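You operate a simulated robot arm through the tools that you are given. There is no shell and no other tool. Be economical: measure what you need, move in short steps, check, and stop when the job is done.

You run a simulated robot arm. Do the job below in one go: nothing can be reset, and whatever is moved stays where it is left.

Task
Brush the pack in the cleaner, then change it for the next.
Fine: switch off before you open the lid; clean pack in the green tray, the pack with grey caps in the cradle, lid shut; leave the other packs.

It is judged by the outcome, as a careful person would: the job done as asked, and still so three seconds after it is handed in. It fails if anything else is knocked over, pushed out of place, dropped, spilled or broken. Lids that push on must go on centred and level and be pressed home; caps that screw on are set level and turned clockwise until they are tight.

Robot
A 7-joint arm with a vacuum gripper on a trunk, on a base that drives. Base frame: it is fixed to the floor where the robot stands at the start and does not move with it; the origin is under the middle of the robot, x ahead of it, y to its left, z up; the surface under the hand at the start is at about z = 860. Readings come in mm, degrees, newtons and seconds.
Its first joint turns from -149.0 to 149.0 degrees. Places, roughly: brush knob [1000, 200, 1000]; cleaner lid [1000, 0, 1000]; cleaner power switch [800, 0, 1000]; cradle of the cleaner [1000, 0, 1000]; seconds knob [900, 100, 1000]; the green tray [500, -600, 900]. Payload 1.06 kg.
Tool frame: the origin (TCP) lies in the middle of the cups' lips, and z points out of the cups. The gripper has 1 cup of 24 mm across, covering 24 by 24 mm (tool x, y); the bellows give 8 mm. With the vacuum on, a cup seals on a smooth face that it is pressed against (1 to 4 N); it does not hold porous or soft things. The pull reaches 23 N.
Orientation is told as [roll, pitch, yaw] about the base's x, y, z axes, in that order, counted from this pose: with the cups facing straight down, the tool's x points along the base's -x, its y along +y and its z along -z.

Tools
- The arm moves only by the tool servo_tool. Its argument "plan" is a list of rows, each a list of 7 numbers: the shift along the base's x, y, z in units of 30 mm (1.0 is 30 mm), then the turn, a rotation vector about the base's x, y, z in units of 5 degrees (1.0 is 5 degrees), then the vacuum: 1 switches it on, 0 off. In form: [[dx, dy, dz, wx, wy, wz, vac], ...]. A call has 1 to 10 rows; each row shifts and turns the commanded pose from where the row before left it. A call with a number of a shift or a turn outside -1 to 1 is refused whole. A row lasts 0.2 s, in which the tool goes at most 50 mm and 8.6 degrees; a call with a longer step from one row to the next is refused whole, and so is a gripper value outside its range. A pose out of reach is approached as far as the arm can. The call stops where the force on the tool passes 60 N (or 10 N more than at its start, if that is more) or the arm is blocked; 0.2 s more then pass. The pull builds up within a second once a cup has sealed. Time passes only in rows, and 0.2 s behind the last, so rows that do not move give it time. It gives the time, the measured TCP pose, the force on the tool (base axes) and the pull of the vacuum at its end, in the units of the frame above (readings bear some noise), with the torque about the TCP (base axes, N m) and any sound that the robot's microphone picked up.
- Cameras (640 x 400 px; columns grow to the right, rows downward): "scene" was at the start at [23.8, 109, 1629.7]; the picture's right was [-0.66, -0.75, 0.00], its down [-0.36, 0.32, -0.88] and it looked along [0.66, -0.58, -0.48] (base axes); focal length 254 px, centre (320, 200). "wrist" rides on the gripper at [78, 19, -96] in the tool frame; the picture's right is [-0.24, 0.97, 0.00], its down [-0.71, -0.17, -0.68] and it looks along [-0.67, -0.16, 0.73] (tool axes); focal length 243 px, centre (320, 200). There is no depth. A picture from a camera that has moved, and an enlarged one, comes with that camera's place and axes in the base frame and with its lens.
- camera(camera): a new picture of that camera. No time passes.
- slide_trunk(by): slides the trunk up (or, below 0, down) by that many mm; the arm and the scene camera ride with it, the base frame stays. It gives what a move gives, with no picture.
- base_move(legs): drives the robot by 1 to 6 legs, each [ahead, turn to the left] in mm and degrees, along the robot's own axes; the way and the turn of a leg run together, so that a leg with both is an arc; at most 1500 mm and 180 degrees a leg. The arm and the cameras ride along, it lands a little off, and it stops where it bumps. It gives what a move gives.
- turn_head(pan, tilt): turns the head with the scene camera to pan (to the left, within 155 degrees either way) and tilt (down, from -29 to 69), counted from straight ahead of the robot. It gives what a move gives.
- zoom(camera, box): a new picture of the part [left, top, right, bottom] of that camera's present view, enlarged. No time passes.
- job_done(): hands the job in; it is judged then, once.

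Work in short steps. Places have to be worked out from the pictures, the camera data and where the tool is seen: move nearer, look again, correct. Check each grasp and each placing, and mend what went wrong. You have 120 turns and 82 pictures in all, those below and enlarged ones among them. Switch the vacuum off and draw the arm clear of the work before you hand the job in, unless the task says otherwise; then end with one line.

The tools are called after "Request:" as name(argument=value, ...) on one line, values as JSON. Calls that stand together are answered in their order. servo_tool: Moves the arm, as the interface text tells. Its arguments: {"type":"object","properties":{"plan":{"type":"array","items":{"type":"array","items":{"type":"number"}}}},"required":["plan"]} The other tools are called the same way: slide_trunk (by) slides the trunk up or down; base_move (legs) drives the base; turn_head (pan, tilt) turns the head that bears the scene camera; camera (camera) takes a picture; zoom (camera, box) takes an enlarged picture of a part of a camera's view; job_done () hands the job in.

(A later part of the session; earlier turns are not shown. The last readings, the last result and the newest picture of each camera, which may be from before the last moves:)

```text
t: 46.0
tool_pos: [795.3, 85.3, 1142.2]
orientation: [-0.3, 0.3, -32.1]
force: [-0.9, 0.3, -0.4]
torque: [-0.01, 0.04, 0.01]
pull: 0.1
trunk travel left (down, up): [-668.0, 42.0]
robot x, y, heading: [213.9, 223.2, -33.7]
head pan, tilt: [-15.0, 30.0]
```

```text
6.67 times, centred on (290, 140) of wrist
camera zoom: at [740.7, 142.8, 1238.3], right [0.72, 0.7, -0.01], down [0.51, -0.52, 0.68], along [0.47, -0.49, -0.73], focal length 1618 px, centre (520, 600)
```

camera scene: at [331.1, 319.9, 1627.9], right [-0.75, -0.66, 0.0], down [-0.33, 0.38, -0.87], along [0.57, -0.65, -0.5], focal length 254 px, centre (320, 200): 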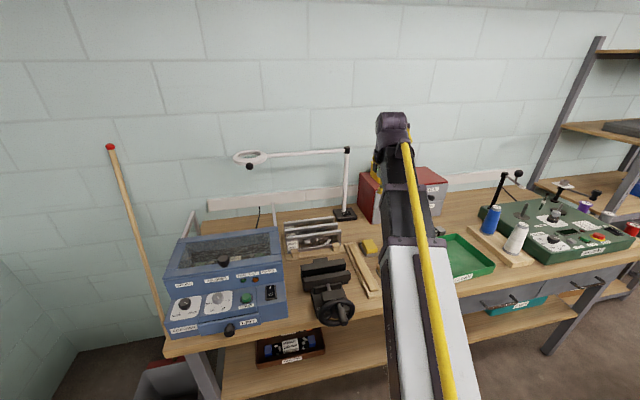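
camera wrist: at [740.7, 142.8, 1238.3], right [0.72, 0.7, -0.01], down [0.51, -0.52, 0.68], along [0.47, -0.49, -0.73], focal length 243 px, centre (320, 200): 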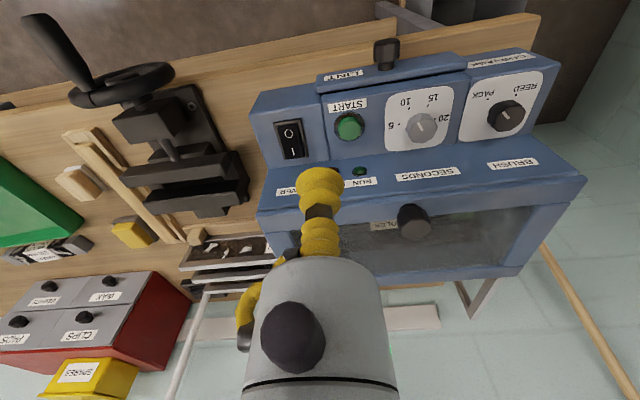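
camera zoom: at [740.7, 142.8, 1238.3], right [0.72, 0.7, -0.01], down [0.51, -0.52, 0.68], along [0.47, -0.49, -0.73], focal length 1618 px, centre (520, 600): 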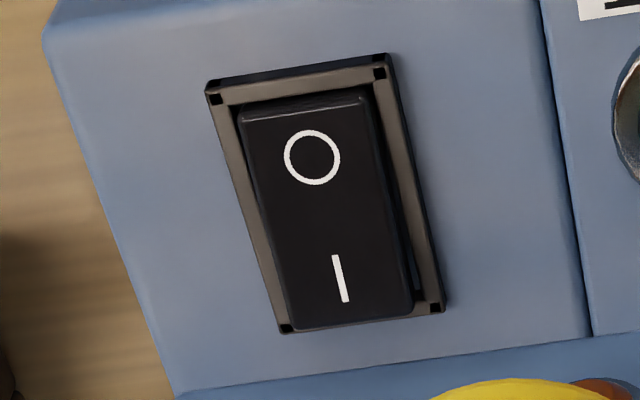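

The rocker shows O pressed: off. Now I study the lid's front edge and knob to plan the opening.

Request:
zoom(camera="wrist", box=[340, 150, 600, 312])

Request:
turn_head(pan=22, tilt=40)

Request:
camera(camera="scene")

```text
2.46 times, centred on (470, 231) of wrist
camera zoom: at [740.7, 142.8, 1238.3], right [0.72, 0.7, -0.01], down [0.51, -0.52, 0.68], along [0.47, -0.49, -0.73], focal length 597 px, centre (-49, 124)
```

zoom: 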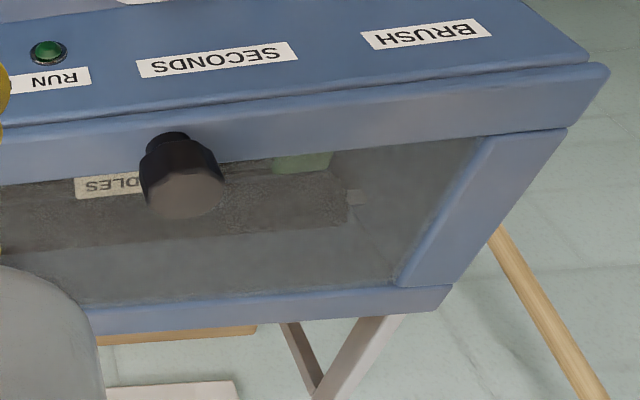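

```text
t: 47.0
tool_pos: [794.3, 84.7, 1142.6]
orientation: [-0.3, 0.3, -32.2]
force: [0.5, -0.3, 0.1]
torque: [-0.03, 0.02, -0.03]
pull: 0.0
trunk travel left (down, up): [-668.0, 42.0]
robot x, y, heading: [216.5, 218.7, -34.1]
head pan, tilt: [22.0, 40.0]
```

```text
45 pictures are left
camera scene: at [355.1, 370.4, 1612.6], right [-0.21, -0.98, 0.0], down [-0.63, 0.13, -0.77], along [0.75, -0.16, -0.64], focal length 254 px, centre (320, 200)
```

scene: 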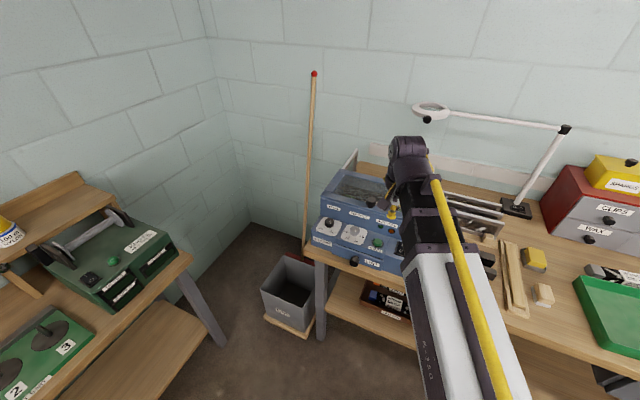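

I try the suction grip on the lid knob, top at about (957, 71, 1056). First approach above it.

Request:
servo_tool(plan=[[0.3, 0, 0, 0, 0, 0, 0], [0.7, -0.05, 0, 0, 0, 0, 0], [1, -0.08, -0.2, 0, 0, 0, 0], [1, -0.1, -0.3, 0, 0, 0, 0], [1, -0.1, -0.4, 0, 0, 0, 0], [0.8, -0.08, -0.5, 0, 0, 0, 0], [0.4, -0.05, -0.4, 0, 0, 0, 0], [0.15, 0, -0.2, 0, 0, 0, 0]])

Request:
camera(camera="wrist")

```text
t: 48.8
tool_pos: [955.8, 71.0, 1083.8]
orientation: [-0.4, 0.3, -32.1]
force: [0.4, 0.2, 0.4]
torque: [0.0, 0.03, 0.04]
pull: 0.1
trunk travel left (down, up): [-668.0, 42.0]
robot x, y, heading: [216.8, 221.8, -34.0]
head pan, tilt: [22.0, 40.0]
```

```text
44 pictures are left
camera wrist: at [901.2, 128.5, 1179.4], right [0.72, 0.7, -0.01], down [0.51, -0.52, 0.68], along [0.47, -0.49, -0.73], focal length 243 px, centre (320, 200)
```

wrist: 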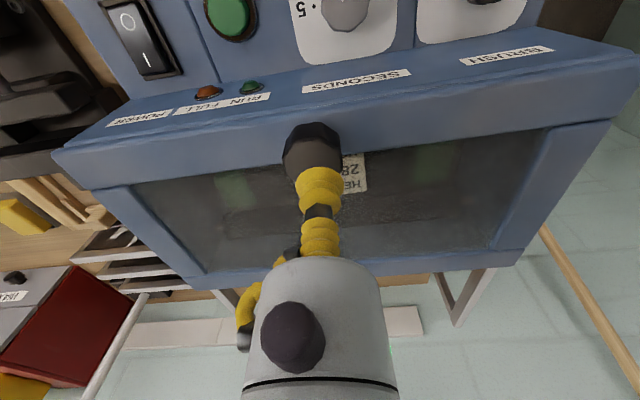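

Nearly centred. I descend with the vacuum on until it seals.

Request:
servo_tool(plan=[[0, -0.1, -0.3, 0, 0, 0, 1], [0, 0, -0.3, 0, 0, 0, 1], [0, 0, -0.15, 0, 0, 0, 1], [0, 0, -0.1, 0, 0, 0, 1], [0, 0, -0.07, 0, 0, 0, 1], [0, 0, 0, 0, 0, 0, 1], [0, 0, 0, 0, 0, 0, 1], [0, 0, 0, 0, 0, 0, 1]])

```text
t: 50.0
tool_pos: [955.4, 66.9, 1062.6]
orientation: [0.0, -0.4, -32.1]
force: [-2.1, -0.6, 30.8]
torque: [0.07, 0.12, 0.22]
pull: 23.0
trunk travel left (down, up): [-668.0, 42.0]
robot x, y, heading: [207.0, 222.1, -33.8]
head pan, tilt: [22.0, 40.0]
stopped in row 5: the force on the tool passed its limit at 64 N (the readings are from after the stop); the commanded pose is now the measured one
```

Sealed at 23 N. I lift the lid along an arc about its rear hinge, first 10°, tilting the tool with it.

Request:
servo_tool(plan=[[0, 0, 0.1, 0, 0, 0, 1], [0, 0, 0, 0, 0, 0, 1], [0.05, -0.03, 0.265, 0.27, 0.42, 0, 1], [0.05, -0.03, 0.265, 0.27, 0.42, 0, 1], [0.07, -0.045, 0.26, 0.27, 0.42, 0, 1], [0.07, -0.045, 0.26, 0.27, 0.42, 0, 1], [0, 0, 0, 0, 0, 0, 1]])

Request:
zoom(camera="scene", box=[290, 110, 490, 260])

```text
t: 51.6
tool_pos: [966.1, 62.9, 1093.6]
orientation: [-0.1, 9.9, -32.1]
force: [0.1, 0.6, 0.0]
torque: [0.0, -0.01, 0.01]
pull: 0.1
trunk travel left (down, up): [-668.0, 42.0]
robot x, y, heading: [214.9, 221.7, -34.0]
head pan, tilt: [22.0, 40.0]
```

```text
2.67 times, centred on (390, 185) of scene
camera zoom: at [355.4, 370.3, 1612.6], right [-0.21, -0.98, 0.0], down [-0.63, 0.13, -0.77], along [0.75, -0.16, -0.64], focal length 678 px, centre (133, 240)
```

zoom: 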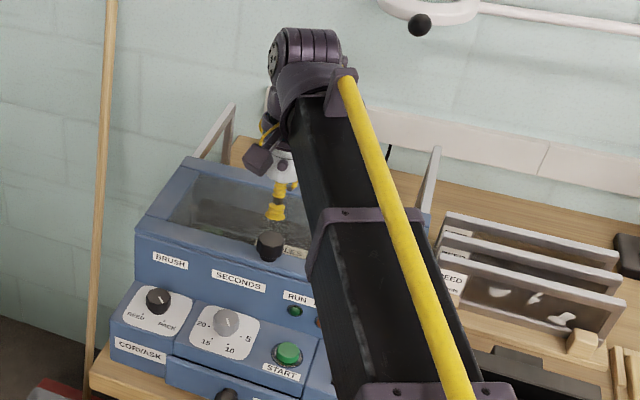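

The seal let go. I go back down and try a gentle straight pull to learn how the lid resists.

Request:
servo_tool(plan=[[-0.1, 0.06, 0, -0.27, -0.42, 0, 0], [-0.14, 0.08, -0.1, -0.27, -0.42, 0, 0], [-0.1, 0.0, -0.15, -0.27, -0.42, 0, 0], [-0.03, 0, -0.2, -0.27, -0.42, 0, 0], [0, 0, -0.2, 0, 0, 0, 0], [0, 0, -0.1, 0, 0, 0, 1], [0, 0, -0.1, 0, 0, 0, 1], [0, 0, -0.07, 0, 0, 0, 1], [0, 0, -0.05, 0, 0, 0, 1], [0, 0, 0, 0, 0, 0, 1]])

```text
t: 53.8
tool_pos: [953.0, 65.4, 1065.7]
orientation: [-0.1, -0.2, -32.2]
force: [7.2, -4.5, 17.3]
torque: [0.11, 0.07, 0.07]
pull: 22.4
trunk travel left (down, up): [-668.0, 42.0]
robot x, y, heading: [213.1, 222.2, -33.8]
head pan, tilt: [22.0, 40.0]
```

Sealed again. Now tiny lifts.

Request:
servo_tool(plan=[[0.04, -0.03, 0.05, 0, 0, 0, 1], [0, 0, 0.05, 0, 0, 0, 1], [0, 0, 0.05, 0, 0, 0, 1], [0, 0, 0, 0, 0, 0, 1], [0, 0, 0, 0, 0, 0, 1]])

Request:
servo_tool(plan=[[0.01, 0, 0.05, 0, 0, 0, 1], [0.01, 0, 0.05, 0, 0, 0, 1], [0, 0, 0, 0, 0, 0, 1], [0, 0, 0, 0, 0, 0, 1]])

```text
t: 55.0
tool_pos: [956.0, 67.5, 1070.1]
orientation: [-0.3, -0.1, -32.0]
force: [-4.2, -0.8, -11.3]
torque: [0.04, -0.02, 0.05]
pull: 22.9
trunk travel left (down, up): [-668.0, 42.0]
robot x, y, heading: [214.8, 222.6, -34.0]
head pan, tilt: [22.0, 40.0]
```

```text
t: 56.0
tool_pos: [955.7, 65.9, 1071.4]
orientation: [-0.2, -0.1, -32.0]
force: [-2.4, 0.4, -8.5]
torque: [0.05, 0.06, 0.02]
pull: 22.8
trunk travel left (down, up): [-668.0, 42.0]
robot x, y, heading: [209.2, 221.0, -33.8]
head pan, tilt: [22.0, 40.0]
```

The lid weighs about 9 N at the knob and follows. I continue more slowly along the arc.

Request:
servo_tool(plan=[[0.01, -0.01, 0.07, 0.07, 0.1, 0, 1], [0.02, -0.01, 0.1, 0.1, 0.16, 0, 1], [0.025, -0.015, 0.13, 0.13, 0.21, 0, 1], [0.025, -0.015, 0.13, 0.14, 0.21, 0, 1], [0.03, -0.02, 0.13, 0.14, 0.21, 0, 1], [0.03, -0.02, 0.13, 0.14, 0.21, 0, 1], [0.03, -0.02, 0.13, 0.14, 0.21, 0, 1], [0.03, -0.02, 0.13, 0.14, 0.21, 0, 1], [0, 0, 0.05, 0.1, 0.16, 0, 1], [0, 0, 0, 0, 0, 0, 1]])

Request:
zoom(camera="scene", box=[290, 110, 490, 260])

```text
t: 58.2
tool_pos: [961.4, 61.5, 1100.9]
orientation: [0.1, 10.1, -32.0]
force: [0.7, -0.1, -0.7]
torque: [0.0, 0.01, 0.02]
pull: 0.1
trunk travel left (down, up): [-668.0, 42.0]
robot x, y, heading: [211.2, 221.6, -33.9]
head pan, tilt: [22.0, 40.0]
```

```text
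2.67 times, centred on (390, 185) of scene
camera zoom: at [355.3, 370.3, 1612.6], right [-0.21, -0.98, 0.0], down [-0.63, 0.13, -0.77], along [0.75, -0.16, -0.64], focal length 678 px, centre (133, 240)
```

zoom: 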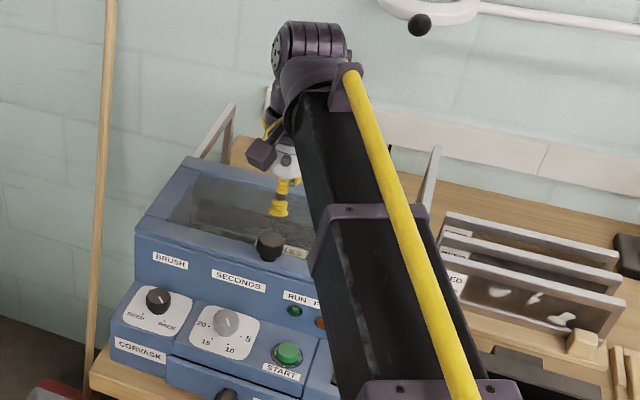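

Released again, so the lid doesn't simply hinge upward with this force. The rails extending behind the machine at lid height suggest that it slides back. I reseal and test a small push backward.

Request:
servo_tool(plan=[[-0.04, 0.04, -0.1, -0.27, -0.42, 0, 0], [-0.05, 0.04, -0.2, -0.27, -0.42, 0, 0], [-0.05, 0.04, -0.2, -0.27, -0.42, 0, 0], [-0.03, 0.02, -0.25, -0.27, -0.42, 0, 0], [0, 0, -0.2, 0, 0, 0, 0], [0, 0, -0.1, 0, 0, 0, 1], [0, 0, -0.07, 0, 0, 0, 1], [0, 0, -0.05, 0, 0, 0, 1], [0, 0, -0.03, 0, 0, 0, 1], [0, 0, 0, 0, 0, 0, 1]])

Request:
servo_tool(plan=[[0.05, -0.03, 0, 0, 0, 0, 1], [0.1, -0.06, 0, 0, 0, 0, 1], [0.15, -0.1, 0, 0, 0, 0, 1], [0.15, -0.1, 0, 0, 0, 0, 1], [0.1, -0.06, 0, 0, 0, 0, 1], [0, 0, 0, 0, 0, 0, 1]])

Request:
zoom(camera="scene", box=[290, 110, 490, 260])

```text
t: 60.4
tool_pos: [956.3, 66.7, 1065.8]
orientation: [-0.1, -0.1, -32.1]
force: [2.7, -0.5, 4.2]
torque: [-0.01, 0.03, 0.01]
pull: 0.1
trunk travel left (down, up): [-668.0, 42.0]
robot x, y, heading: [216.2, 220.6, -33.7]
head pan, tilt: [22.0, 40.0]
```

```text
t: 61.8
tool_pos: [973.4, 54.7, 1066.1]
orientation: [-0.1, -0.1, -32.1]
force: [-0.5, 1.0, 2.0]
torque: [-0.02, 0.01, 0.04]
pull: 0.0
trunk travel left (down, up): [-668.0, 42.0]
robot x, y, heading: [214.7, 222.5, -33.9]
head pan, tilt: [22.0, 40.0]
```

```text
2.67 times, centred on (390, 185) of scene
camera zoom: at [355.2, 370.3, 1612.6], right [-0.21, -0.98, 0.0], down [-0.63, 0.13, -0.77], along [0.75, -0.16, -0.64], focal length 678 px, centre (133, 240)
```

zoom: 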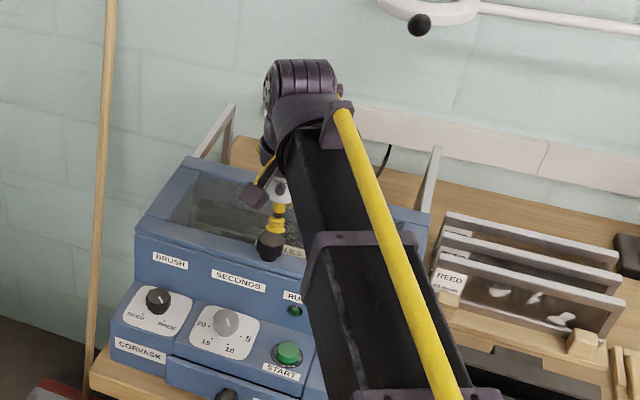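

It hadn't sealed (not pressed enough). I step back, press slightly deeper, then check the pull.

Request:
servo_tool(plan=[[0, 0, 0.15, 0, 0, 0, 1], [-0.2, 0.14, 0, 0, 0, 0, 1], [-0.3, 0.2, 0, 0, 0, 0, 1], [-0.1, 0.05, -0.1, 0, 0, 0, 1], [0, 0, -0.1, 0, 0, 0, 1], [0, 0, -0.07, 0, 0, 0, 1], [0, 0, 0, 0, 0, 0, 1], [0, 0, 0, 0, 0, 0, 1]])

```text
t: 63.6
tool_pos: [955.7, 68.6, 1063.3]
orientation: [-0.1, -0.1, -32.1]
force: [8.8, 0.0, 20.2]
torque: [0.01, 0.19, -0.11]
pull: 22.7
trunk travel left (down, up): [-668.0, 42.0]
robot x, y, heading: [213.4, 222.5, -34.0]
head pan, tilt: [22.0, 40.0]
```

Sealed. Now a gentle backward slide of about 15 mm, with slight relief of the downward pressing.

Request:
servo_tool(plan=[[0.03, -0.02, 0.06, 0, 0, 0, 1], [0.08, -0.05, 0.03, 0, 0, 0, 1], [0.1, -0.065, 0, 0, 0, 0, 1], [0.1, -0.065, 0, 0, 0, 0, 1], [0.1, -0.065, 0, 0, 0, 0, 1], [0, 0, 0, 0, 0, 0, 1]])

Request:
zoom(camera="scene", box=[290, 110, 490, 260])

```text
t: 65.0
tool_pos: [968.9, 58.3, 1066.1]
orientation: [-0.1, -0.1, -32.1]
force: [0.6, -1.3, -3.3]
torque: [0.04, 0.08, 0.1]
pull: 23.0
trunk travel left (down, up): [-668.0, 42.0]
robot x, y, heading: [208.6, 220.5, -33.8]
head pan, tilt: [22.0, 40.0]
```

```text
2.67 times, centred on (390, 185) of scene
camera zoom: at [355.7, 370.1, 1612.6], right [-0.21, -0.98, 0.0], down [-0.63, 0.13, -0.77], along [0.75, -0.16, -0.64], focal length 678 px, centre (133, 240)
```

zoom: 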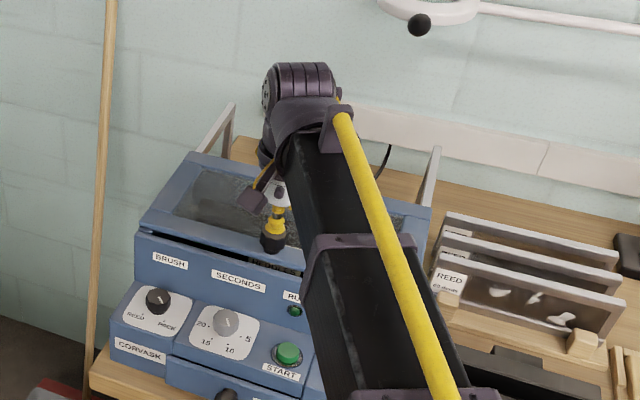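

The lid slides freely. I carry on pushing it back.

Request:
servo_tool(plan=[[0.1, -0.065, 0, 0, 0, 0, 1], [0.2, -0.13, 0, 0, 0, 0, 1], [0.3, -0.195, 0, 0, 0, 0, 1], [0.3, -0.195, 0, 0, 0, 0, 1], [0.3, -0.195, 0, 0, 0, 0, 1], [0.3, -0.195, 0, 0, 0, 0, 1], [0.3, -0.195, 0, 0, 0, 0, 1], [0.3, -0.195, 0, 0, 0, 0, 1], [0.2, -0.13, 0, 0, 0, 0, 1], [0.1, -0.065, 0, 0, 0, 0, 1]])

Request:
servo_tool(plan=[[0.1, -0.065, 0, 0, 0, 0, 1], [0.2, -0.13, 0, 0, 0, 0, 1], [0.3, -0.195, 0, 0, 0, 0, 1], [0.3, -0.195, 0, 0, 0, 0, 1], [0.3, -0.195, 0, 0, 0, 0, 1], [0.3, -0.195, 0, 0, 0, 0, 1], [0.2, -0.13, 0, 0, 0, 0, 1], [0.1, -0.065, 0, 0, 0, 0, 1], [0, 0, 0, 0, 0, 0, 1]])

Request:
camera(camera="scene")

```text
t: 67.2
tool_pos: [1039.9, 11.8, 1064.1]
orientation: [-0.1, 0.0, -32.0]
force: [0.1, -0.2, 0.2]
torque: [-0.03, 0.02, -0.01]
pull: 0.1
trunk travel left (down, up): [-668.0, 42.0]
robot x, y, heading: [216.5, 223.3, -33.6]
head pan, tilt: [22.0, 40.0]
```

```text
t: 69.2
tool_pos: [1093.7, -22.9, 1066.4]
orientation: [-0.1, 0.0, -32.2]
force: [-0.3, 0.0, 0.7]
torque: [-0.01, -0.02, 0.01]
pull: 0.0
trunk travel left (down, up): [-668.0, 42.0]
robot x, y, heading: [213.5, 219.7, -33.8]
head pan, tilt: [22.0, 40.0]
```

```text
39 pictures are left
camera scene: at [355.3, 370.3, 1612.6], right [-0.21, -0.98, 0.0], down [-0.63, 0.13, -0.77], along [0.75, -0.16, -0.64], focal length 254 px, centre (320, 200)
```

scene: 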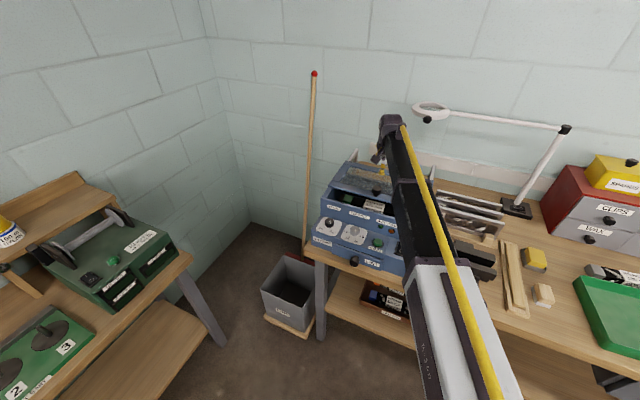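

The seal broke midway, with the lid part way back. I raise and back off to see it.

Request:
servo_tool(plan=[[0, 0, 0.4, 0, 0, 0, 0], [-0.2, 0.13, 0.6, 0, 0, 0, 0], [-0.5, 0.33, 0.6, 0, 0, 0, 0], [-0.7, 0.46, 0.3, 0, 0, 0, 0], [-0.7, 0.46, 0, 0, 0, 0, 0], [-0.7, 0.46, 0, 0, 0, 0, 0], [-0.5, 0.33, 0, 0, 0, 0, 0], [-0.2, 0.1, 0, 0, 0, 0, 0]])

Request:
camera(camera="wrist")

```text
t: 71.0
tool_pos: [987.1, 45.7, 1122.9]
orientation: [0.0, 0.0, -32.1]
force: [0.5, -0.1, 0.0]
torque: [-0.03, 0.01, -0.01]
pull: 0.0
trunk travel left (down, up): [-668.0, 42.0]
robot x, y, heading: [212.0, 221.2, -33.8]
head pan, tilt: [22.0, 40.0]
```

```text
38 pictures are left
camera wrist: at [932.8, 103.1, 1218.7], right [0.72, 0.7, 0.0], down [0.51, -0.52, 0.69], along [0.48, -0.49, -0.73], focal length 243 px, centre (320, 200)
```

wrist: 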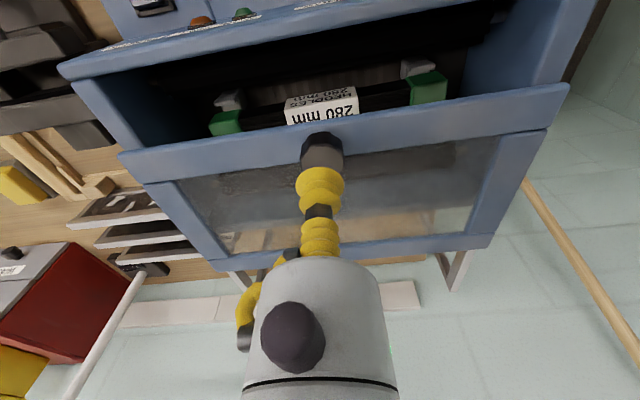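

The lid is back by about 60 mm; the knob is now near (1002, 35). I reseal on it and push more slowly.

Request:
servo_tool(plan=[[0.2, -0.15, -0.4, 0, 0, 0, 1], [0.25, -0.17, -0.6, 0, 0, 0, 1], [0.05, -0.03, -0.5, 0, 0, 0, 1], [0, 0, -0.2, 0, 0, 0, 1], [0, 0, -0.12, 0, 0, 0, 1], [0, 0, -0.1, 0, 0, 0, 1], [0, 0, -0.06, 0, 0, 0, 1], [0, 0, 0, 0, 0, 0, 1], [0, 0, 0, 0, 0, 0, 1]])

```text
t: 73.0
tool_pos: [1003.6, 35.9, 1063.9]
orientation: [-0.1, -0.1, -32.1]
force: [2.0, 1.7, 15.8]
torque: [0.0, 0.0, -0.11]
pull: 22.8
trunk travel left (down, up): [-668.0, 42.0]
robot x, y, heading: [211.3, 221.3, -34.1]
head pan, tilt: [22.0, 40.0]
```

Request:
servo_tool(plan=[[0.03, -0.02, 0.06, 0, 0, 0, 1], [0.07, -0.046, 0.03, 0, 0, 0, 1], [0.12, -0.078, 0, 0, 0, 0, 1], [0.15, -0.098, 0, 0, 0, 0, 1], [0.15, -0.098, 0, 0, 0, 0, 1], [0.15, -0.098, 0, 0, 0, 0, 1], [0.15, -0.098, 0, 0, 0, 0, 1], [0.12, -0.078, 0, 0, 0, 0, 1], [0.06, -0.04, 0, 0, 0, 0, 1], [0, 0, 0, 0, 0, 0, 1]])

```text
t: 75.2
tool_pos: [1032.7, 13.1, 1067.3]
orientation: [-0.2, -0.1, -32.2]
force: [-5.4, -6.6, 1.4]
torque: [0.09, -0.02, -0.02]
pull: 22.8
trunk travel left (down, up): [-668.0, 42.0]
robot x, y, heading: [216.5, 219.1, -33.9]
head pan, tilt: [22.0, 40.0]
```

Good, but a side force of ~8 N shows the rails run slightly more to the right. I correct and continue.

Request:
servo_tool(plan=[[0, -0.1, 0, 0, 0, 0, 1], [0.08, -0.07, 0, 0, 0, 0, 1], [0.12, -0.085, 0, 0, 0, 0, 1], [0.15, -0.105, 0, 0, 0, 0, 1], [0.15, -0.105, 0, 0, 0, 0, 1], [0.15, -0.105, 0, 0, 0, 0, 1], [0.15, -0.105, 0, 0, 0, 0, 1], [0.12, -0.085, 0, 0, 0, 0, 1], [0.06, -0.045, 0, 0, 0, 0, 1], [0, 0, 0, 0, 0, 0, 1]])

```text
t: 77.4
tool_pos: [1063.2, -9.0, 1066.2]
orientation: [-0.1, 0.0, -32.2]
force: [0.8, 0.8, 7.1]
torque: [-0.03, -0.03, -0.07]
pull: 22.6
trunk travel left (down, up): [-668.0, 42.0]
robot x, y, heading: [215.4, 221.0, -33.9]
head pan, tilt: [22.0, 40.0]
```

Request:
servo_tool(plan=[[0.05, -0.035, 0.03, 0, 0, 0, 1], [0.08, -0.057, 0.02, 0, 0, 0, 1], [0.12, -0.085, 0, 0, 0, 0, 1], [0.15, -0.105, 0, 0, 0, 0, 1], [0.15, -0.105, 0, 0, 0, 0, 1], [0.15, -0.105, 0, 0, 0, 0, 1], [0.15, -0.105, 0, 0, 0, 0, 1], [0.12, -0.085, 0, 0, 0, 0, 1], [0.06, -0.045, 0, 0, 0, 0, 1], [0, 0, 0, 0, 0, 0, 1]])

Request:
zoom(camera="scene", box=[290, 110, 490, 260])

```text
t: 79.6
tool_pos: [1093.5, -32.6, 1068.3]
orientation: [-0.1, 0.0, -32.1]
force: [-3.0, -4.1, -2.6]
torque: [0.01, 0.0, -0.16]
pull: 22.8
trunk travel left (down, up): [-668.0, 42.0]
robot x, y, heading: [216.5, 219.5, -33.9]
head pan, tilt: [22.0, 40.0]
```

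```text
2.67 times, centred on (390, 185) of scene
camera zoom: at [355.0, 369.5, 1612.7], right [-0.21, -0.98, 0.0], down [-0.63, 0.13, -0.77], along [0.75, -0.16, -0.64], focal length 678 px, centre (133, 240)
```

zoom: 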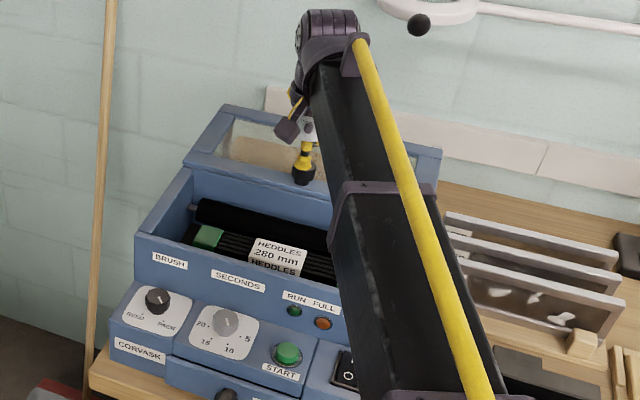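

The lid is far enough back and the pack looks clean. I release the knob, lift and look down at the pack.

Request:
servo_tool(plan=[[0, 0, 0, 0, 0, 0, 0], [0, 0, 0, 0, 0, 0, 0], [0, 0, 0.2, 0, 0, 0, 0], [0, 0, 0.5, 0, 0, 0, 0], [-0.3, 0.2, 0.7, 0, 0, 0, 0], [-0.7, 0.46, 0.5, 0, 0, 0, 0], [-1, 0.65, 0.2, 0, 0, 0, 0], [-1, 0.65, 0, 0, 0, 0, 0], [-0.7, 0.46, 0, 0, 0, 0, 0], [-0.3, 0.2, 0, 0, 0, 0, 0]])

Request:
camera(camera="wrist")

```text
t: 81.8
tool_pos: [973.2, 49.7, 1130.4]
orientation: [-0.1, 0.2, -32.1]
force: [0.7, 0.8, 0.0]
torque: [0.04, -0.01, -0.01]
pull: 0.1
trunk travel left (down, up): [-668.0, 42.0]
robot x, y, heading: [214.1, 219.1, -33.9]
head pan, tilt: [22.0, 40.0]
```

```text
36 pictures are left
camera wrist: at [917.9, 107.5, 1226.9], right [0.72, 0.7, 0.0], down [0.51, -0.52, 0.69], along [0.48, -0.49, -0.73], focal length 243 px, centre (320, 200)
```

wrist: 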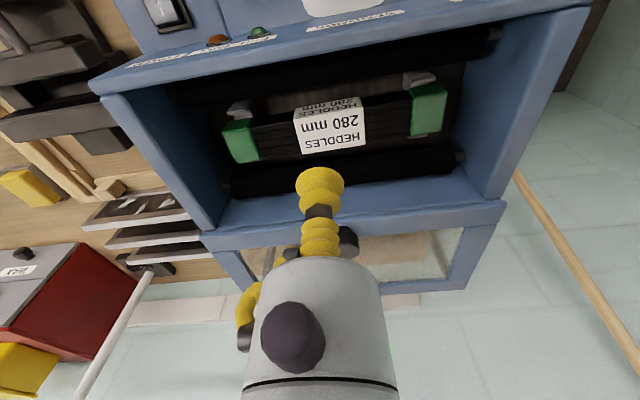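

Request:
zoom(camera="wrist", box=[190, 30, 510, 230])

```text
2.00 times, centred on (350, 130) of wrist
camera zoom: at [917.9, 107.5, 1226.9], right [0.72, 0.7, 0.0], down [0.51, -0.52, 0.69], along [0.48, -0.49, -0.73], focal length 485 px, centre (260, 340)
```

zoom: 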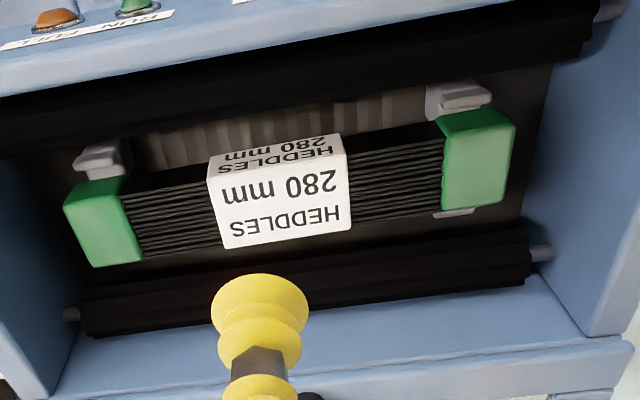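

The pack is clean, resting in notched cradle posts. I move above its label and look again to fix its height.

Request:
servo_tool(plan=[[0.15, -0.1, -0.2, 0, 0, 0, 0], [0.3, -0.2, -0.4, 0, 0, 0, 0], [0.4, -0.25, -0.5, 0, 0, 0, 0], [0.3, -0.2, -0.5, 0, 0, 0, 0], [0.15, -0.1, -0.4, 0, 0, 0, 0]])

Request:
camera(camera="wrist")

```text
t: 83.0
tool_pos: [1013.3, 22.6, 1070.3]
orientation: [-0.1, 0.0, -32.1]
force: [0.3, 1.0, -0.3]
torque: [0.0, 0.01, 0.0]
pull: 0.0
trunk travel left (down, up): [-668.0, 42.0]
robot x, y, heading: [215.5, 223.4, -33.7]
head pan, tilt: [22.0, 40.0]
```

```text
34 pictures are left
camera wrist: at [957.7, 79.9, 1166.0], right [0.72, 0.7, 0.0], down [0.51, -0.52, 0.69], along [0.48, -0.49, -0.73], focal length 243 px, centre (320, 200)
```

wrist: 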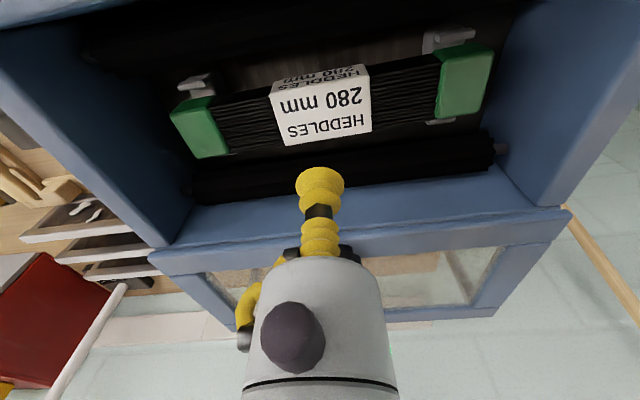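

Height still uncertain (955–980). I descend part way and look again.

Request:
servo_tool(plan=[[0.05, 0.02, -0.3, 0, 0, 0, 0], [0.05, 0, -0.5, 0, 0, 0, 0], [0.05, 0, -0.5, 0, 0, 0, 0], [0, 0, -0.4, 0, 0, 0, 0], [0, 0, -0.2, 0, 0, 0, 0]])

Request:
camera(camera="wrist")

```text
t: 84.2
tool_pos: [1016.4, 24.3, 1012.9]
orientation: [-0.2, 0.1, -32.1]
force: [0.2, 0.4, -0.6]
torque: [-0.01, 0.01, 0.01]
pull: 0.1
trunk travel left (down, up): [-668.0, 42.0]
robot x, y, heading: [216.3, 218.1, -33.9]
head pan, tilt: [22.0, 40.0]
```

```text
33 pictures are left
camera wrist: at [961.4, 81.3, 1109.0], right [0.72, 0.7, 0.0], down [0.51, -0.52, 0.69], along [0.48, -0.49, -0.73], focal length 243 px, centre (320, 200)
```

wrist: 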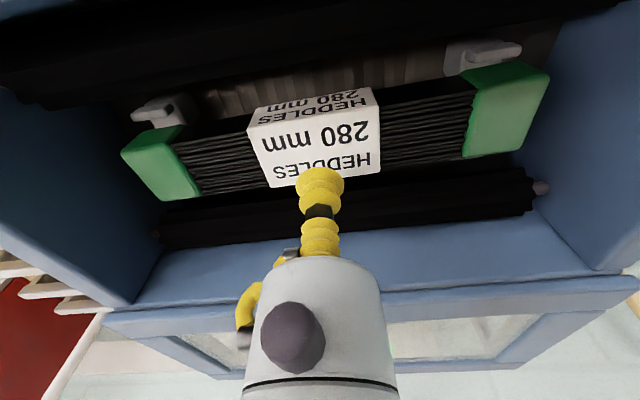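

Now consistent: pack top about z=970, label centre (1019, 21), pack centre (1015, 28). I descend at (1017, 25) with vacuum on.

Request:
servo_tool(plan=[[0.02, 0.02, -0.3, 0, 0, 0, 1], [0, 0, -0.4, 0, 0, 0, 1], [0, 0, -0.35, 0, 0, 0, 1], [0, 0, -0.2, 0, 0, 0, 1], [0, 0, -0.1, 0, 0, 0, 1], [0, 0, -0.08, 0, 0, 0, 1], [0, 0, -0.05, 0, 0, 0, 1], [0, 0, 0, 0, 0, 0, 1]])

```text
t: 85.8
tool_pos: [1017.3, 23.5, 975.3]
orientation: [0.0, -0.6, -32.1]
force: [-4.3, 0.8, 29.2]
torque: [0.02, 0.05, 0.01]
pull: 23.1
trunk travel left (down, up): [-668.0, 42.0]
robot x, y, heading: [213.0, 222.8, -33.9]
head pan, tilt: [22.0, 40.0]
stopped in row 8: the force on the tool passed its limit at 62 N (the readings are from after the stop); the commanded pose is now the measured one
```

Sealed. Lift slowly straight up.

Request:
servo_tool(plan=[[0, 0, 0.1, 0, 0, 0, 1], [0, 0, 0.1, 0, 0, 0, 1], [0, 0, 0.15, 0, 0, 0, 1], [0, 0, 0.25, 0, 0, 0, 1], [0, 0, 0.3, 0, 0, 0, 1], [0, 0, 0.35, 0, 0, 0, 1], [0, 0, 0.35, 0, 0, 0, 1], [0, 0, 0.35, 0, 0, 0, 1], [0, 0, 0.3, 0, 0, 0, 1], [0, 0, 0.15, 0, 0, 0, 1]])

Request:
camera(camera="wrist")

```text
t: 88.0
tool_pos: [1020.2, 22.6, 1044.0]
orientation: [-0.1, -0.3, -32.1]
force: [0.0, -0.3, -4.4]
torque: [0.04, 0.04, -0.02]
pull: 23.1
trunk travel left (down, up): [-668.0, 42.0]
robot x, y, heading: [215.7, 221.1, -34.1]
head pan, tilt: [22.0, 40.0]
```

```text
32 pictures are left
camera wrist: at [964.5, 80.8, 1138.4], right [0.72, 0.7, 0.0], down [0.51, -0.52, 0.69], along [0.48, -0.49, -0.72], focal length 243 px, centre (320, 200)
```

wrist: 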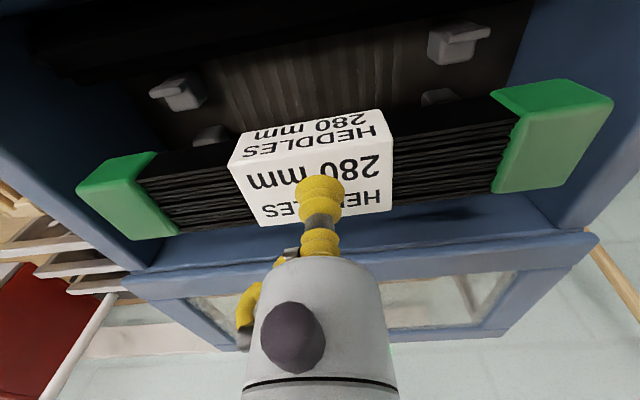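

Held firmly (about 0.45 kg). I raise it further and carry it toward the green tray, centre about (466, -618).

Request:
servo_tool(plan=[[0, 0, 0.3, 0, 0, 0, 1], [0, 0, 0.5, 0, 0, 0, 1], [0, 0, 0.6, 0, 0, 0, 1], [0, 0, 0.6, 0, 0, 0, 1], [-0.1, -0.1, 0.5, 0, 0, 0, 1], [-0.2, -0.25, 0.3, 0, 0, 0, 1], [-0.35, -0.4, 0.1, 0, 0, 0, 1], [-0.5, -0.58, 0, 0, 0, 0, 1], [-0.55, -0.635, 0, 0, 0, 0, 1], [-0.5, -0.58, 0, 0, 0, 0, 1]])

Request:
servo_tool(plan=[[-0.5, -0.58, 0, 0, 0, 0, 1], [-0.55, -0.635, 0, 0, 0, 0, 1], [-0.55, -0.635, 0, 0, 0, 0, 1], [-0.55, -0.635, 0, 0, 0, 0, 1], [-0.55, -0.635, 0, 0, 0, 0, 1], [-0.55, -0.635, 0, 0, 0, 0.1, 1], [-0.55, -0.635, 0, 0, 0, 0.15, 1], [-0.55, -0.635, 0, 0, 0, 0.15, 1], [-0.5, -0.58, 0, 0, 0, 0.1, 1], [-0.4, -0.46, 0, 0, 0, 0, 1]])

Request:
turn_head(pan=-40, tilt=40)

Request:
camera(camera="scene")

```text
t: 90.2
tool_pos: [954.0, -52.7, 1128.6]
orientation: [0.0, -0.3, -32.1]
force: [0.6, -0.1, -5.2]
torque: [-0.05, 0.0, 0.02]
pull: 22.8
trunk travel left (down, up): [-668.0, 42.0]
robot x, y, heading: [215.1, 218.9, -33.9]
head pan, tilt: [22.0, 40.0]
```

```text
t: 92.5
tool_pos: [797.1, -237.3, 1127.8]
orientation: [0.0, -0.4, -29.6]
force: [0.4, 0.5, -4.5]
torque: [-0.02, -0.05, 0.03]
pull: 23.4
trunk travel left (down, up): [-668.0, 42.0]
robot x, y, heading: [214.0, 220.2, -33.7]
head pan, tilt: [22.0, 40.0]
```

```text
t: 93.8
tool_pos: [796.8, -238.6, 1129.2]
orientation: [-0.1, -0.5, -29.6]
force: [0.4, -0.2, -3.7]
torque: [-0.01, 0.01, 0.02]
pull: 23.2
trunk travel left (down, up): [-668.0, 42.0]
robot x, y, heading: [214.1, 221.6, -34.2]
head pan, tilt: [-40.0, 40.0]
```

```text
31 pictures are left
camera scene: at [296.1, 305.7, 1612.6], right [-0.96, -0.28, 0.0], down [-0.18, 0.62, -0.77], along [0.21, -0.74, -0.64], focal length 254 px, centre (320, 200)
```

scene: 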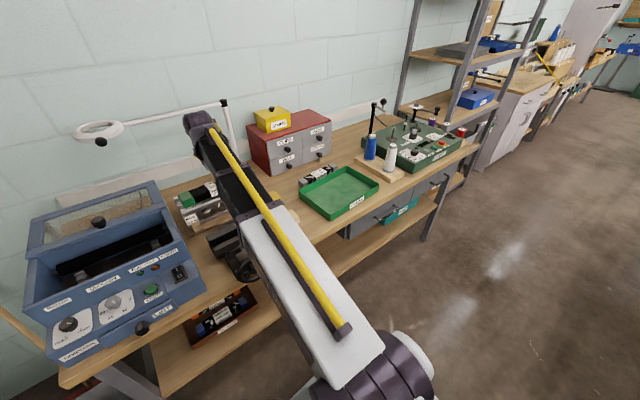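

Clear path. Continue to above the tray.

Request:
servo_tool(plan=[[-0.15, -0.17, 0, 0, 0, 0, 1], [-0.35, -0.4, 0, 0, 0, 0, 1], [-0.5, -0.58, 0, 0, 0, 0, 1], [-0.55, -0.635, 0, 0, 0, 0, 1], [-0.55, -0.635, 0, 0, 0, 0, 1], [-0.55, -0.635, 0, 0, 0, 0, 1], [-0.55, -0.635, 0, 0, 0, 0, 1], [-0.55, -0.635, 0, 0, 0, 0, 1], [-0.55, -0.635, 0, 0, 0, 0, 1], [-0.55, -0.635, 0, 0, 0, 0, 1]])

Request:
servo_tool(plan=[[-0.55, -0.635, 0, 0, 0, 0, 1], [-0.55, -0.635, 0, 0, 0, 0, 1], [-0.55, -0.635, 0, 0, 0, 0, 1], [-0.55, -0.635, 0, 0, 0, 0, 1], [-0.55, -0.635, 0, 0, 0, 0, 1], [-0.55, -0.635, 0, 0, 0, 0, 1], [-0.55, -0.635, 0, 0, 0, 0, 1], [-0.55, -0.635, 0, 0, 0, 0, 1], [-0.4, -0.45, 0, 0, 0, 0, 1], [-0.2, -0.23, 0, 0, 0, 0, 1]])

Request:
camera(camera="wrist")

```text
t: 96.0
tool_pos: [649.9, -404.3, 1129.4]
orientation: [0.1, -0.4, -29.7]
force: [0.7, -0.9, -4.3]
torque: [0.02, 0.02, -0.01]
pull: 22.7
trunk travel left (down, up): [-668.0, 42.0]
robot x, y, heading: [213.6, 220.7, -33.7]
head pan, tilt: [-40.0, 40.0]
```

```text
t: 98.2
tool_pos: [501.0, -577.8, 1132.3]
orientation: [0.0, -0.4, -29.6]
force: [-0.2, 0.1, -4.3]
torque: [0.02, -0.01, -0.01]
pull: 22.6
trunk travel left (down, up): [-668.0, 42.0]
robot x, y, heading: [214.8, 223.9, -34.3]
head pan, tilt: [-40.0, 40.0]
```

```text
30 pictures are left
camera wrist: at [443.5, -522.7, 1227.1], right [0.69, 0.73, 0.0], down [0.53, -0.5, 0.69], along [0.5, -0.47, -0.72], focal length 243 px, centre (320, 200)
```

wrist: 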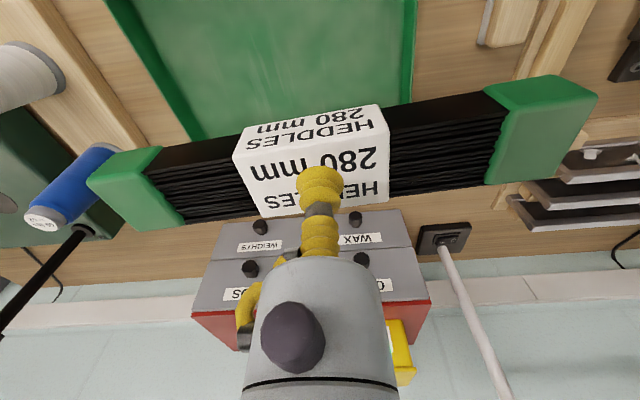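

Over the tray. I shift to its centre and descend most of the way.

Request:
servo_tool(plan=[[-0.3, -0.35, -0.2, 0, 0, 0, 1], [-0.45, -0.5, -0.5, 0, 0, 0, 1], [-0.3, -0.35, -0.8, 0, 0, 0, 1], [-0.12, -0.13, -0.8, 0, 0, 0, 1], [0, 0, -0.8, 0, 0, 0, 1], [0, 0, -0.8, 0, 0, 0, 1], [0, 0, -0.8, 0, 0, 0, 1], [0, 0, -0.7, 0, 0, 0, 1], [0, 0, -0.5, 0, 0, 0, 1], [0, 0, -0.3, 0, 0, 0, 1]])

Request:
camera(camera="wrist")

```text
t: 100.4
tool_pos: [465.4, -616.7, 942.1]
orientation: [0.0, -0.4, -29.7]
force: [-0.6, -1.0, -3.6]
torque: [-0.01, 0.01, -0.02]
pull: 22.6
trunk travel left (down, up): [-668.0, 42.0]
robot x, y, heading: [214.1, 225.9, -34.0]
head pan, tilt: [-40.0, 40.0]
```

```text
29 pictures are left
camera wrist: at [407.6, -562.1, 1039.2], right [0.68, 0.73, 0.0], down [0.53, -0.5, 0.69], along [0.5, -0.47, -0.72], focal length 243 px, centre (320, 200)
```

wrist: 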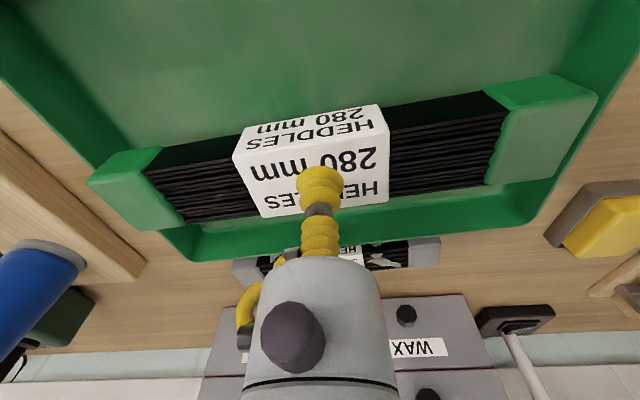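

Well inside the tray on all sides. I descend slowly until it touches.

Request:
servo_tool(plan=[[0, 0, -0.2, 0, 0, 0, 1], [0, 0, -0.2, 0, 0, 0, 1], [0, 0, -0.2, 0, 0, 0, 1], [0, 0, -0.15, 0, 0, 0, 1], [0, 0, -0.1, 0, 0, 0, 1], [0, 0, -0.1, 0, 0, 0, 1], [0, 0, 0, 0, 0, 0, 1]])

```text
t: 102.0
tool_pos: [464.9, -617.0, 914.9]
orientation: [-0.1, -0.4, -29.5]
force: [0.0, -0.3, -4.2]
torque: [-0.02, -0.04, 0.01]
pull: 23.3
trunk travel left (down, up): [-668.0, 42.0]
robot x, y, heading: [213.3, 222.3, -34.0]
head pan, tilt: [-40.0, 40.0]
```

Request:
servo_tool(plan=[[0, 0, -0.1, 0, 0, 0, 1], [0, 0, -0.08, 0, 0, 0, 1], [0, 0, -0.05, 0, 0, 0, 1], [0, 0, -0.05, 0, 0, 0, 1], [0, 0, 0, 0, 0, 0, 1]])

```text
t: 103.2
tool_pos: [466.1, -618.5, 907.5]
orientation: [-0.1, -0.4, -29.6]
force: [-0.2, 0.0, -3.3]
torque: [-0.04, -0.01, -0.04]
pull: 22.8
trunk travel left (down, up): [-668.0, 42.0]
robot x, y, heading: [214.4, 220.6, -34.0]
head pan, tilt: [-40.0, 40.0]
```

Request:
servo_tool(plan=[[0, 0, -0.06, 0, 0, 0, 1], [0, 0, -0.06, 0, 0, 0, 1], [0, 0, -0.06, 0, 0, 0, 1], [0, 0, 0, 0, 0, 0, 1]])

```text
t: 104.2
tool_pos: [466.7, -617.6, 901.5]
orientation: [0.0, -0.4, -29.6]
force: [-0.1, 0.3, -4.4]
torque: [0.03, -0.01, 0.02]
pull: 23.2
trunk travel left (down, up): [-668.0, 42.0]
robot x, y, heading: [215.5, 223.1, -33.7]
head pan, tilt: [-40.0, 40.0]
```

Request:
servo_tool(plan=[[0, 0, -0.06, 0, 0, 0, 1], [0, 0, -0.06, 0, 0, 0, 1], [0, 0, -0.06, 0, 0, 0, 1], [0, 0, 0, 0, 0, 0, 1]])

```text
t: 105.2
tool_pos: [465.6, -617.0, 895.6]
orientation: [-0.1, -0.4, -29.6]
force: [1.2, -1.1, -1.7]
torque: [0.02, 0.01, -0.04]
pull: 23.1
trunk travel left (down, up): [-668.0, 42.0]
robot x, y, heading: [214.1, 224.3, -34.0]
head pan, tilt: [-40.0, 40.0]
```

Contact is starting. A little more, then release and rise.

Request:
servo_tool(plan=[[0, 0, -0.06, 0, 0, 0, 1], [0, 0, -0.04, 0, 0, 0, 1], [0, 0, 0, 0, 0, 0, 0], [0, 0, 0, 0, 0, 0, 0], [0, 0, 0, 0, 0, 0, 0], [0, 0, 0, 0, 0, 0, 0]])

Request:
servo_tool(plan=[[0, 0, 0.1, 0, 0, 0, 0], [0, 0, 0.3, 0, 0, 0, 0], [0, 0, 0.6, 0, 0, 0, 0], [0.2, -0.1, 0.9, 0, 0, 0, 0], [0.4, -0.26, 0.9, 0, 0, 0, 0], [0.6, -0.4, 0.7, 0, 0, 0, 0], [0.5, -0.33, 0.3, 0, 0, 0, 0], [0.2, -0.13, 0, 0, 0, 0, 0]])

Request:
camera(camera="wrist")

```text
t: 106.6
tool_pos: [466.3, -617.8, 893.1]
orientation: [0.1, -0.4, -29.5]
force: [0.2, 0.2, 1.8]
torque: [-0.02, -0.02, 0.04]
pull: 0.0
trunk travel left (down, up): [-668.0, 42.0]
robot x, y, heading: [217.1, 224.4, -33.7]
head pan, tilt: [-40.0, 40.0]
```

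```text
t: 108.4
tool_pos: [523.5, -654.0, 1007.8]
orientation: [0.1, -0.4, -29.7]
force: [-0.1, 0.0, -0.1]
torque: [0.0, 0.02, -0.01]
pull: 0.0
trunk travel left (down, up): [-668.0, 42.0]
robot x, y, heading: [216.3, 222.5, -33.9]
head pan, tilt: [-40.0, 40.0]
```

```text
28 pictures are left
camera wrist: at [465.9, -598.6, 1103.1], right [0.69, 0.73, 0.0], down [0.53, -0.5, 0.69], along [0.5, -0.47, -0.72], focal length 243 px, centre (320, 200)
```

wrist: 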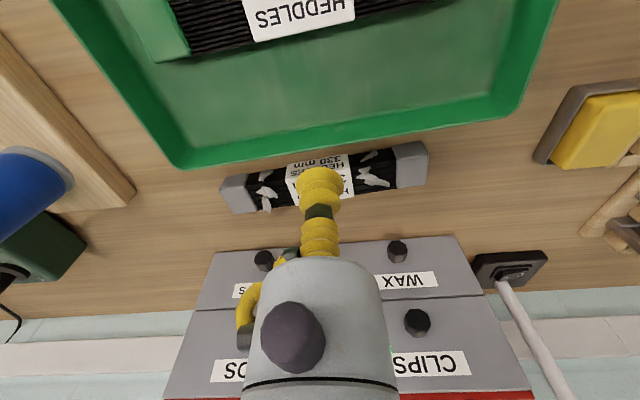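

The clean pack rests in the tray. The grey-capped pack is about (591, -715), slightly out of reach (1010 mm), so I raise the tool and drive 110 mm forward.

Request:
servo_tool(plan=[[0, 0, 0.3, 0, 0, 0, 0], [0, 0, 0.7, 0, 0, 0, 0], [0, 0, 0.9, 0, 0, 0, 0], [-0.3, 0.2, 0.9, 0, 0, 0, 0], [-0.6, 0.4, 0.6, 0, 0, 0, 0], [-0.6, 0.4, 0.3, 0, 0, 0, 0], [-0.3, 0.2, 0.1, 0, 0, 0, 0]])

Request:
base_move(legs=[[110, 0]])

Request:
camera(camera="wrist")

```text
t: 110.0
tool_pos: [469.5, -617.8, 1122.0]
orientation: [0.1, -0.4, -29.6]
force: [-0.3, -0.4, 0.0]
torque: [-0.01, -0.01, 0.0]
pull: 0.2
trunk travel left (down, up): [-668.0, 42.0]
robot x, y, heading: [217.1, 221.8, -34.2]
head pan, tilt: [-40.0, 40.0]
```

```text
t: 111.2
tool_pos: [565.0, -680.3, 1120.9]
orientation: [0.0, -0.3, -29.7]
force: [0.6, 0.7, -0.4]
torque: [0.03, -0.02, 0.0]
pull: 0.1
trunk travel left (down, up): [-668.0, 42.0]
robot x, y, heading: [304.9, 160.0, -34.0]
head pan, tilt: [-40.0, 40.0]
```

```text
27 pictures are left
camera wrist: at [506.0, -625.4, 1216.5], right [0.68, 0.73, 0.0], down [0.53, -0.5, 0.69], along [0.5, -0.47, -0.72], focal length 243 px, centre (320, 200)
```

wrist: 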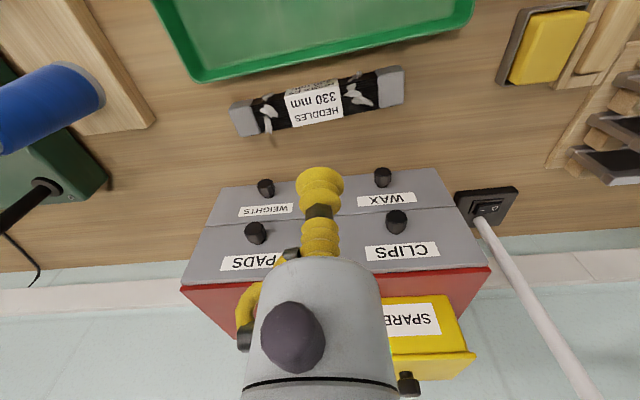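

Now the pack is centred at about (597, -720), yaw about -31°. I descend toward it.

Request:
servo_tool(plan=[[0.2, -0.25, -0.3, 0, 0, 0, 0], [0.35, -0.45, -0.6, 0, 0, 0, 0], [0.35, -0.45, -0.8, 0, 0, 0, 0], [0.17, -0.2, -0.9, 0, 0, 0, 0], [0, 0, -0.9, 0, 0, 0, 0], [0, 0, -0.9, 0, 0, 0, 0], [0, 0, -0.8, 0, 0, 0, 0], [0, 0, -0.5, 0, 0, 0, 0], [0, 0, -0.2, 0, 0, 0, 0]])

Request:
camera(camera="wrist")

```text
t: 113.2
tool_pos: [597.3, -721.6, 943.5]
orientation: [0.0, -0.5, -29.7]
force: [-0.8, -0.2, 0.0]
torque: [0.02, 0.0, -0.01]
pull: 0.1
trunk travel left (down, up): [-668.0, 42.0]
robot x, y, heading: [305.6, 160.5, -33.6]
head pan, tilt: [-40.0, 40.0]
```

```text
26 pictures are left
camera wrist: at [538.6, -666.2, 1039.0], right [0.68, 0.73, 0.0], down [0.53, -0.5, 0.69], along [0.5, -0.47, -0.72], focal length 243 px, centre (320, 200)
```

wrist: 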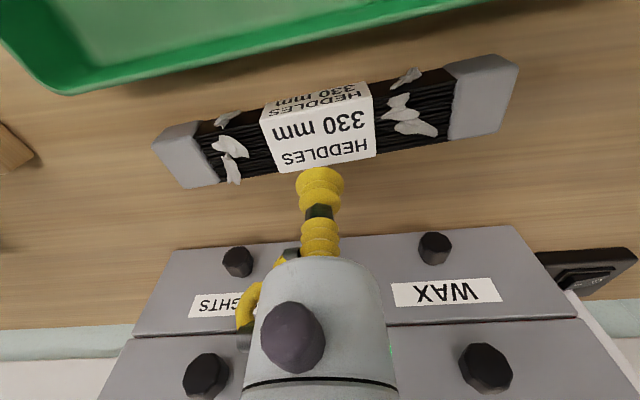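

TCP is straight above the label's centre. Descend with vacuum on.

Request:
servo_tool(plan=[[0, 0, -0.3, 0, 0, 0, 1], [0, 0, -0.5, 0, 0, 0, 1], [0, 0, -0.4, 0, 0, 0, 1], [0, 0, -0.2, 0, 0, 0, 1], [0, 0, -0.12, 0, 0, 0, 1], [0, 0, -0.08, 0, 0, 0, 1], [0, 0, 0, 0, 0, 0, 1], [0, 0, 0, 0, 0, 0, 1]])

```text
t: 115.0
tool_pos: [597.3, -720.7, 897.6]
orientation: [0.1, -0.4, -29.6]
force: [0.2, 0.1, 0.2]
torque: [0.01, -0.02, 0.01]
pull: 0.0
trunk travel left (down, up): [-668.0, 42.0]
robot x, y, heading: [310.0, 161.0, -33.9]
head pan, tilt: [-40.0, 40.0]
```

Request:
servo_tool(plan=[[0, 0, -0.08, 0, 0, 0, 1], [0, 0, -0.08, 0, 0, 0, 1], [0, 0, -0.08, 0, 0, 0, 1], [0, 0, 0, 0, 0, 0, 1], [0, 0, 0, 0, 0, 0, 1]])

```text
t: 116.2
tool_pos: [597.1, -722.6, 888.8]
orientation: [0.0, -0.3, -29.6]
force: [1.6, -3.9, 8.7]
torque: [0.03, 0.03, -0.02]
pull: 22.5
trunk travel left (down, up): [-668.0, 42.0]
robot x, y, heading: [308.9, 159.7, -33.9]
head pan, tilt: [-40.0, 40.0]
```

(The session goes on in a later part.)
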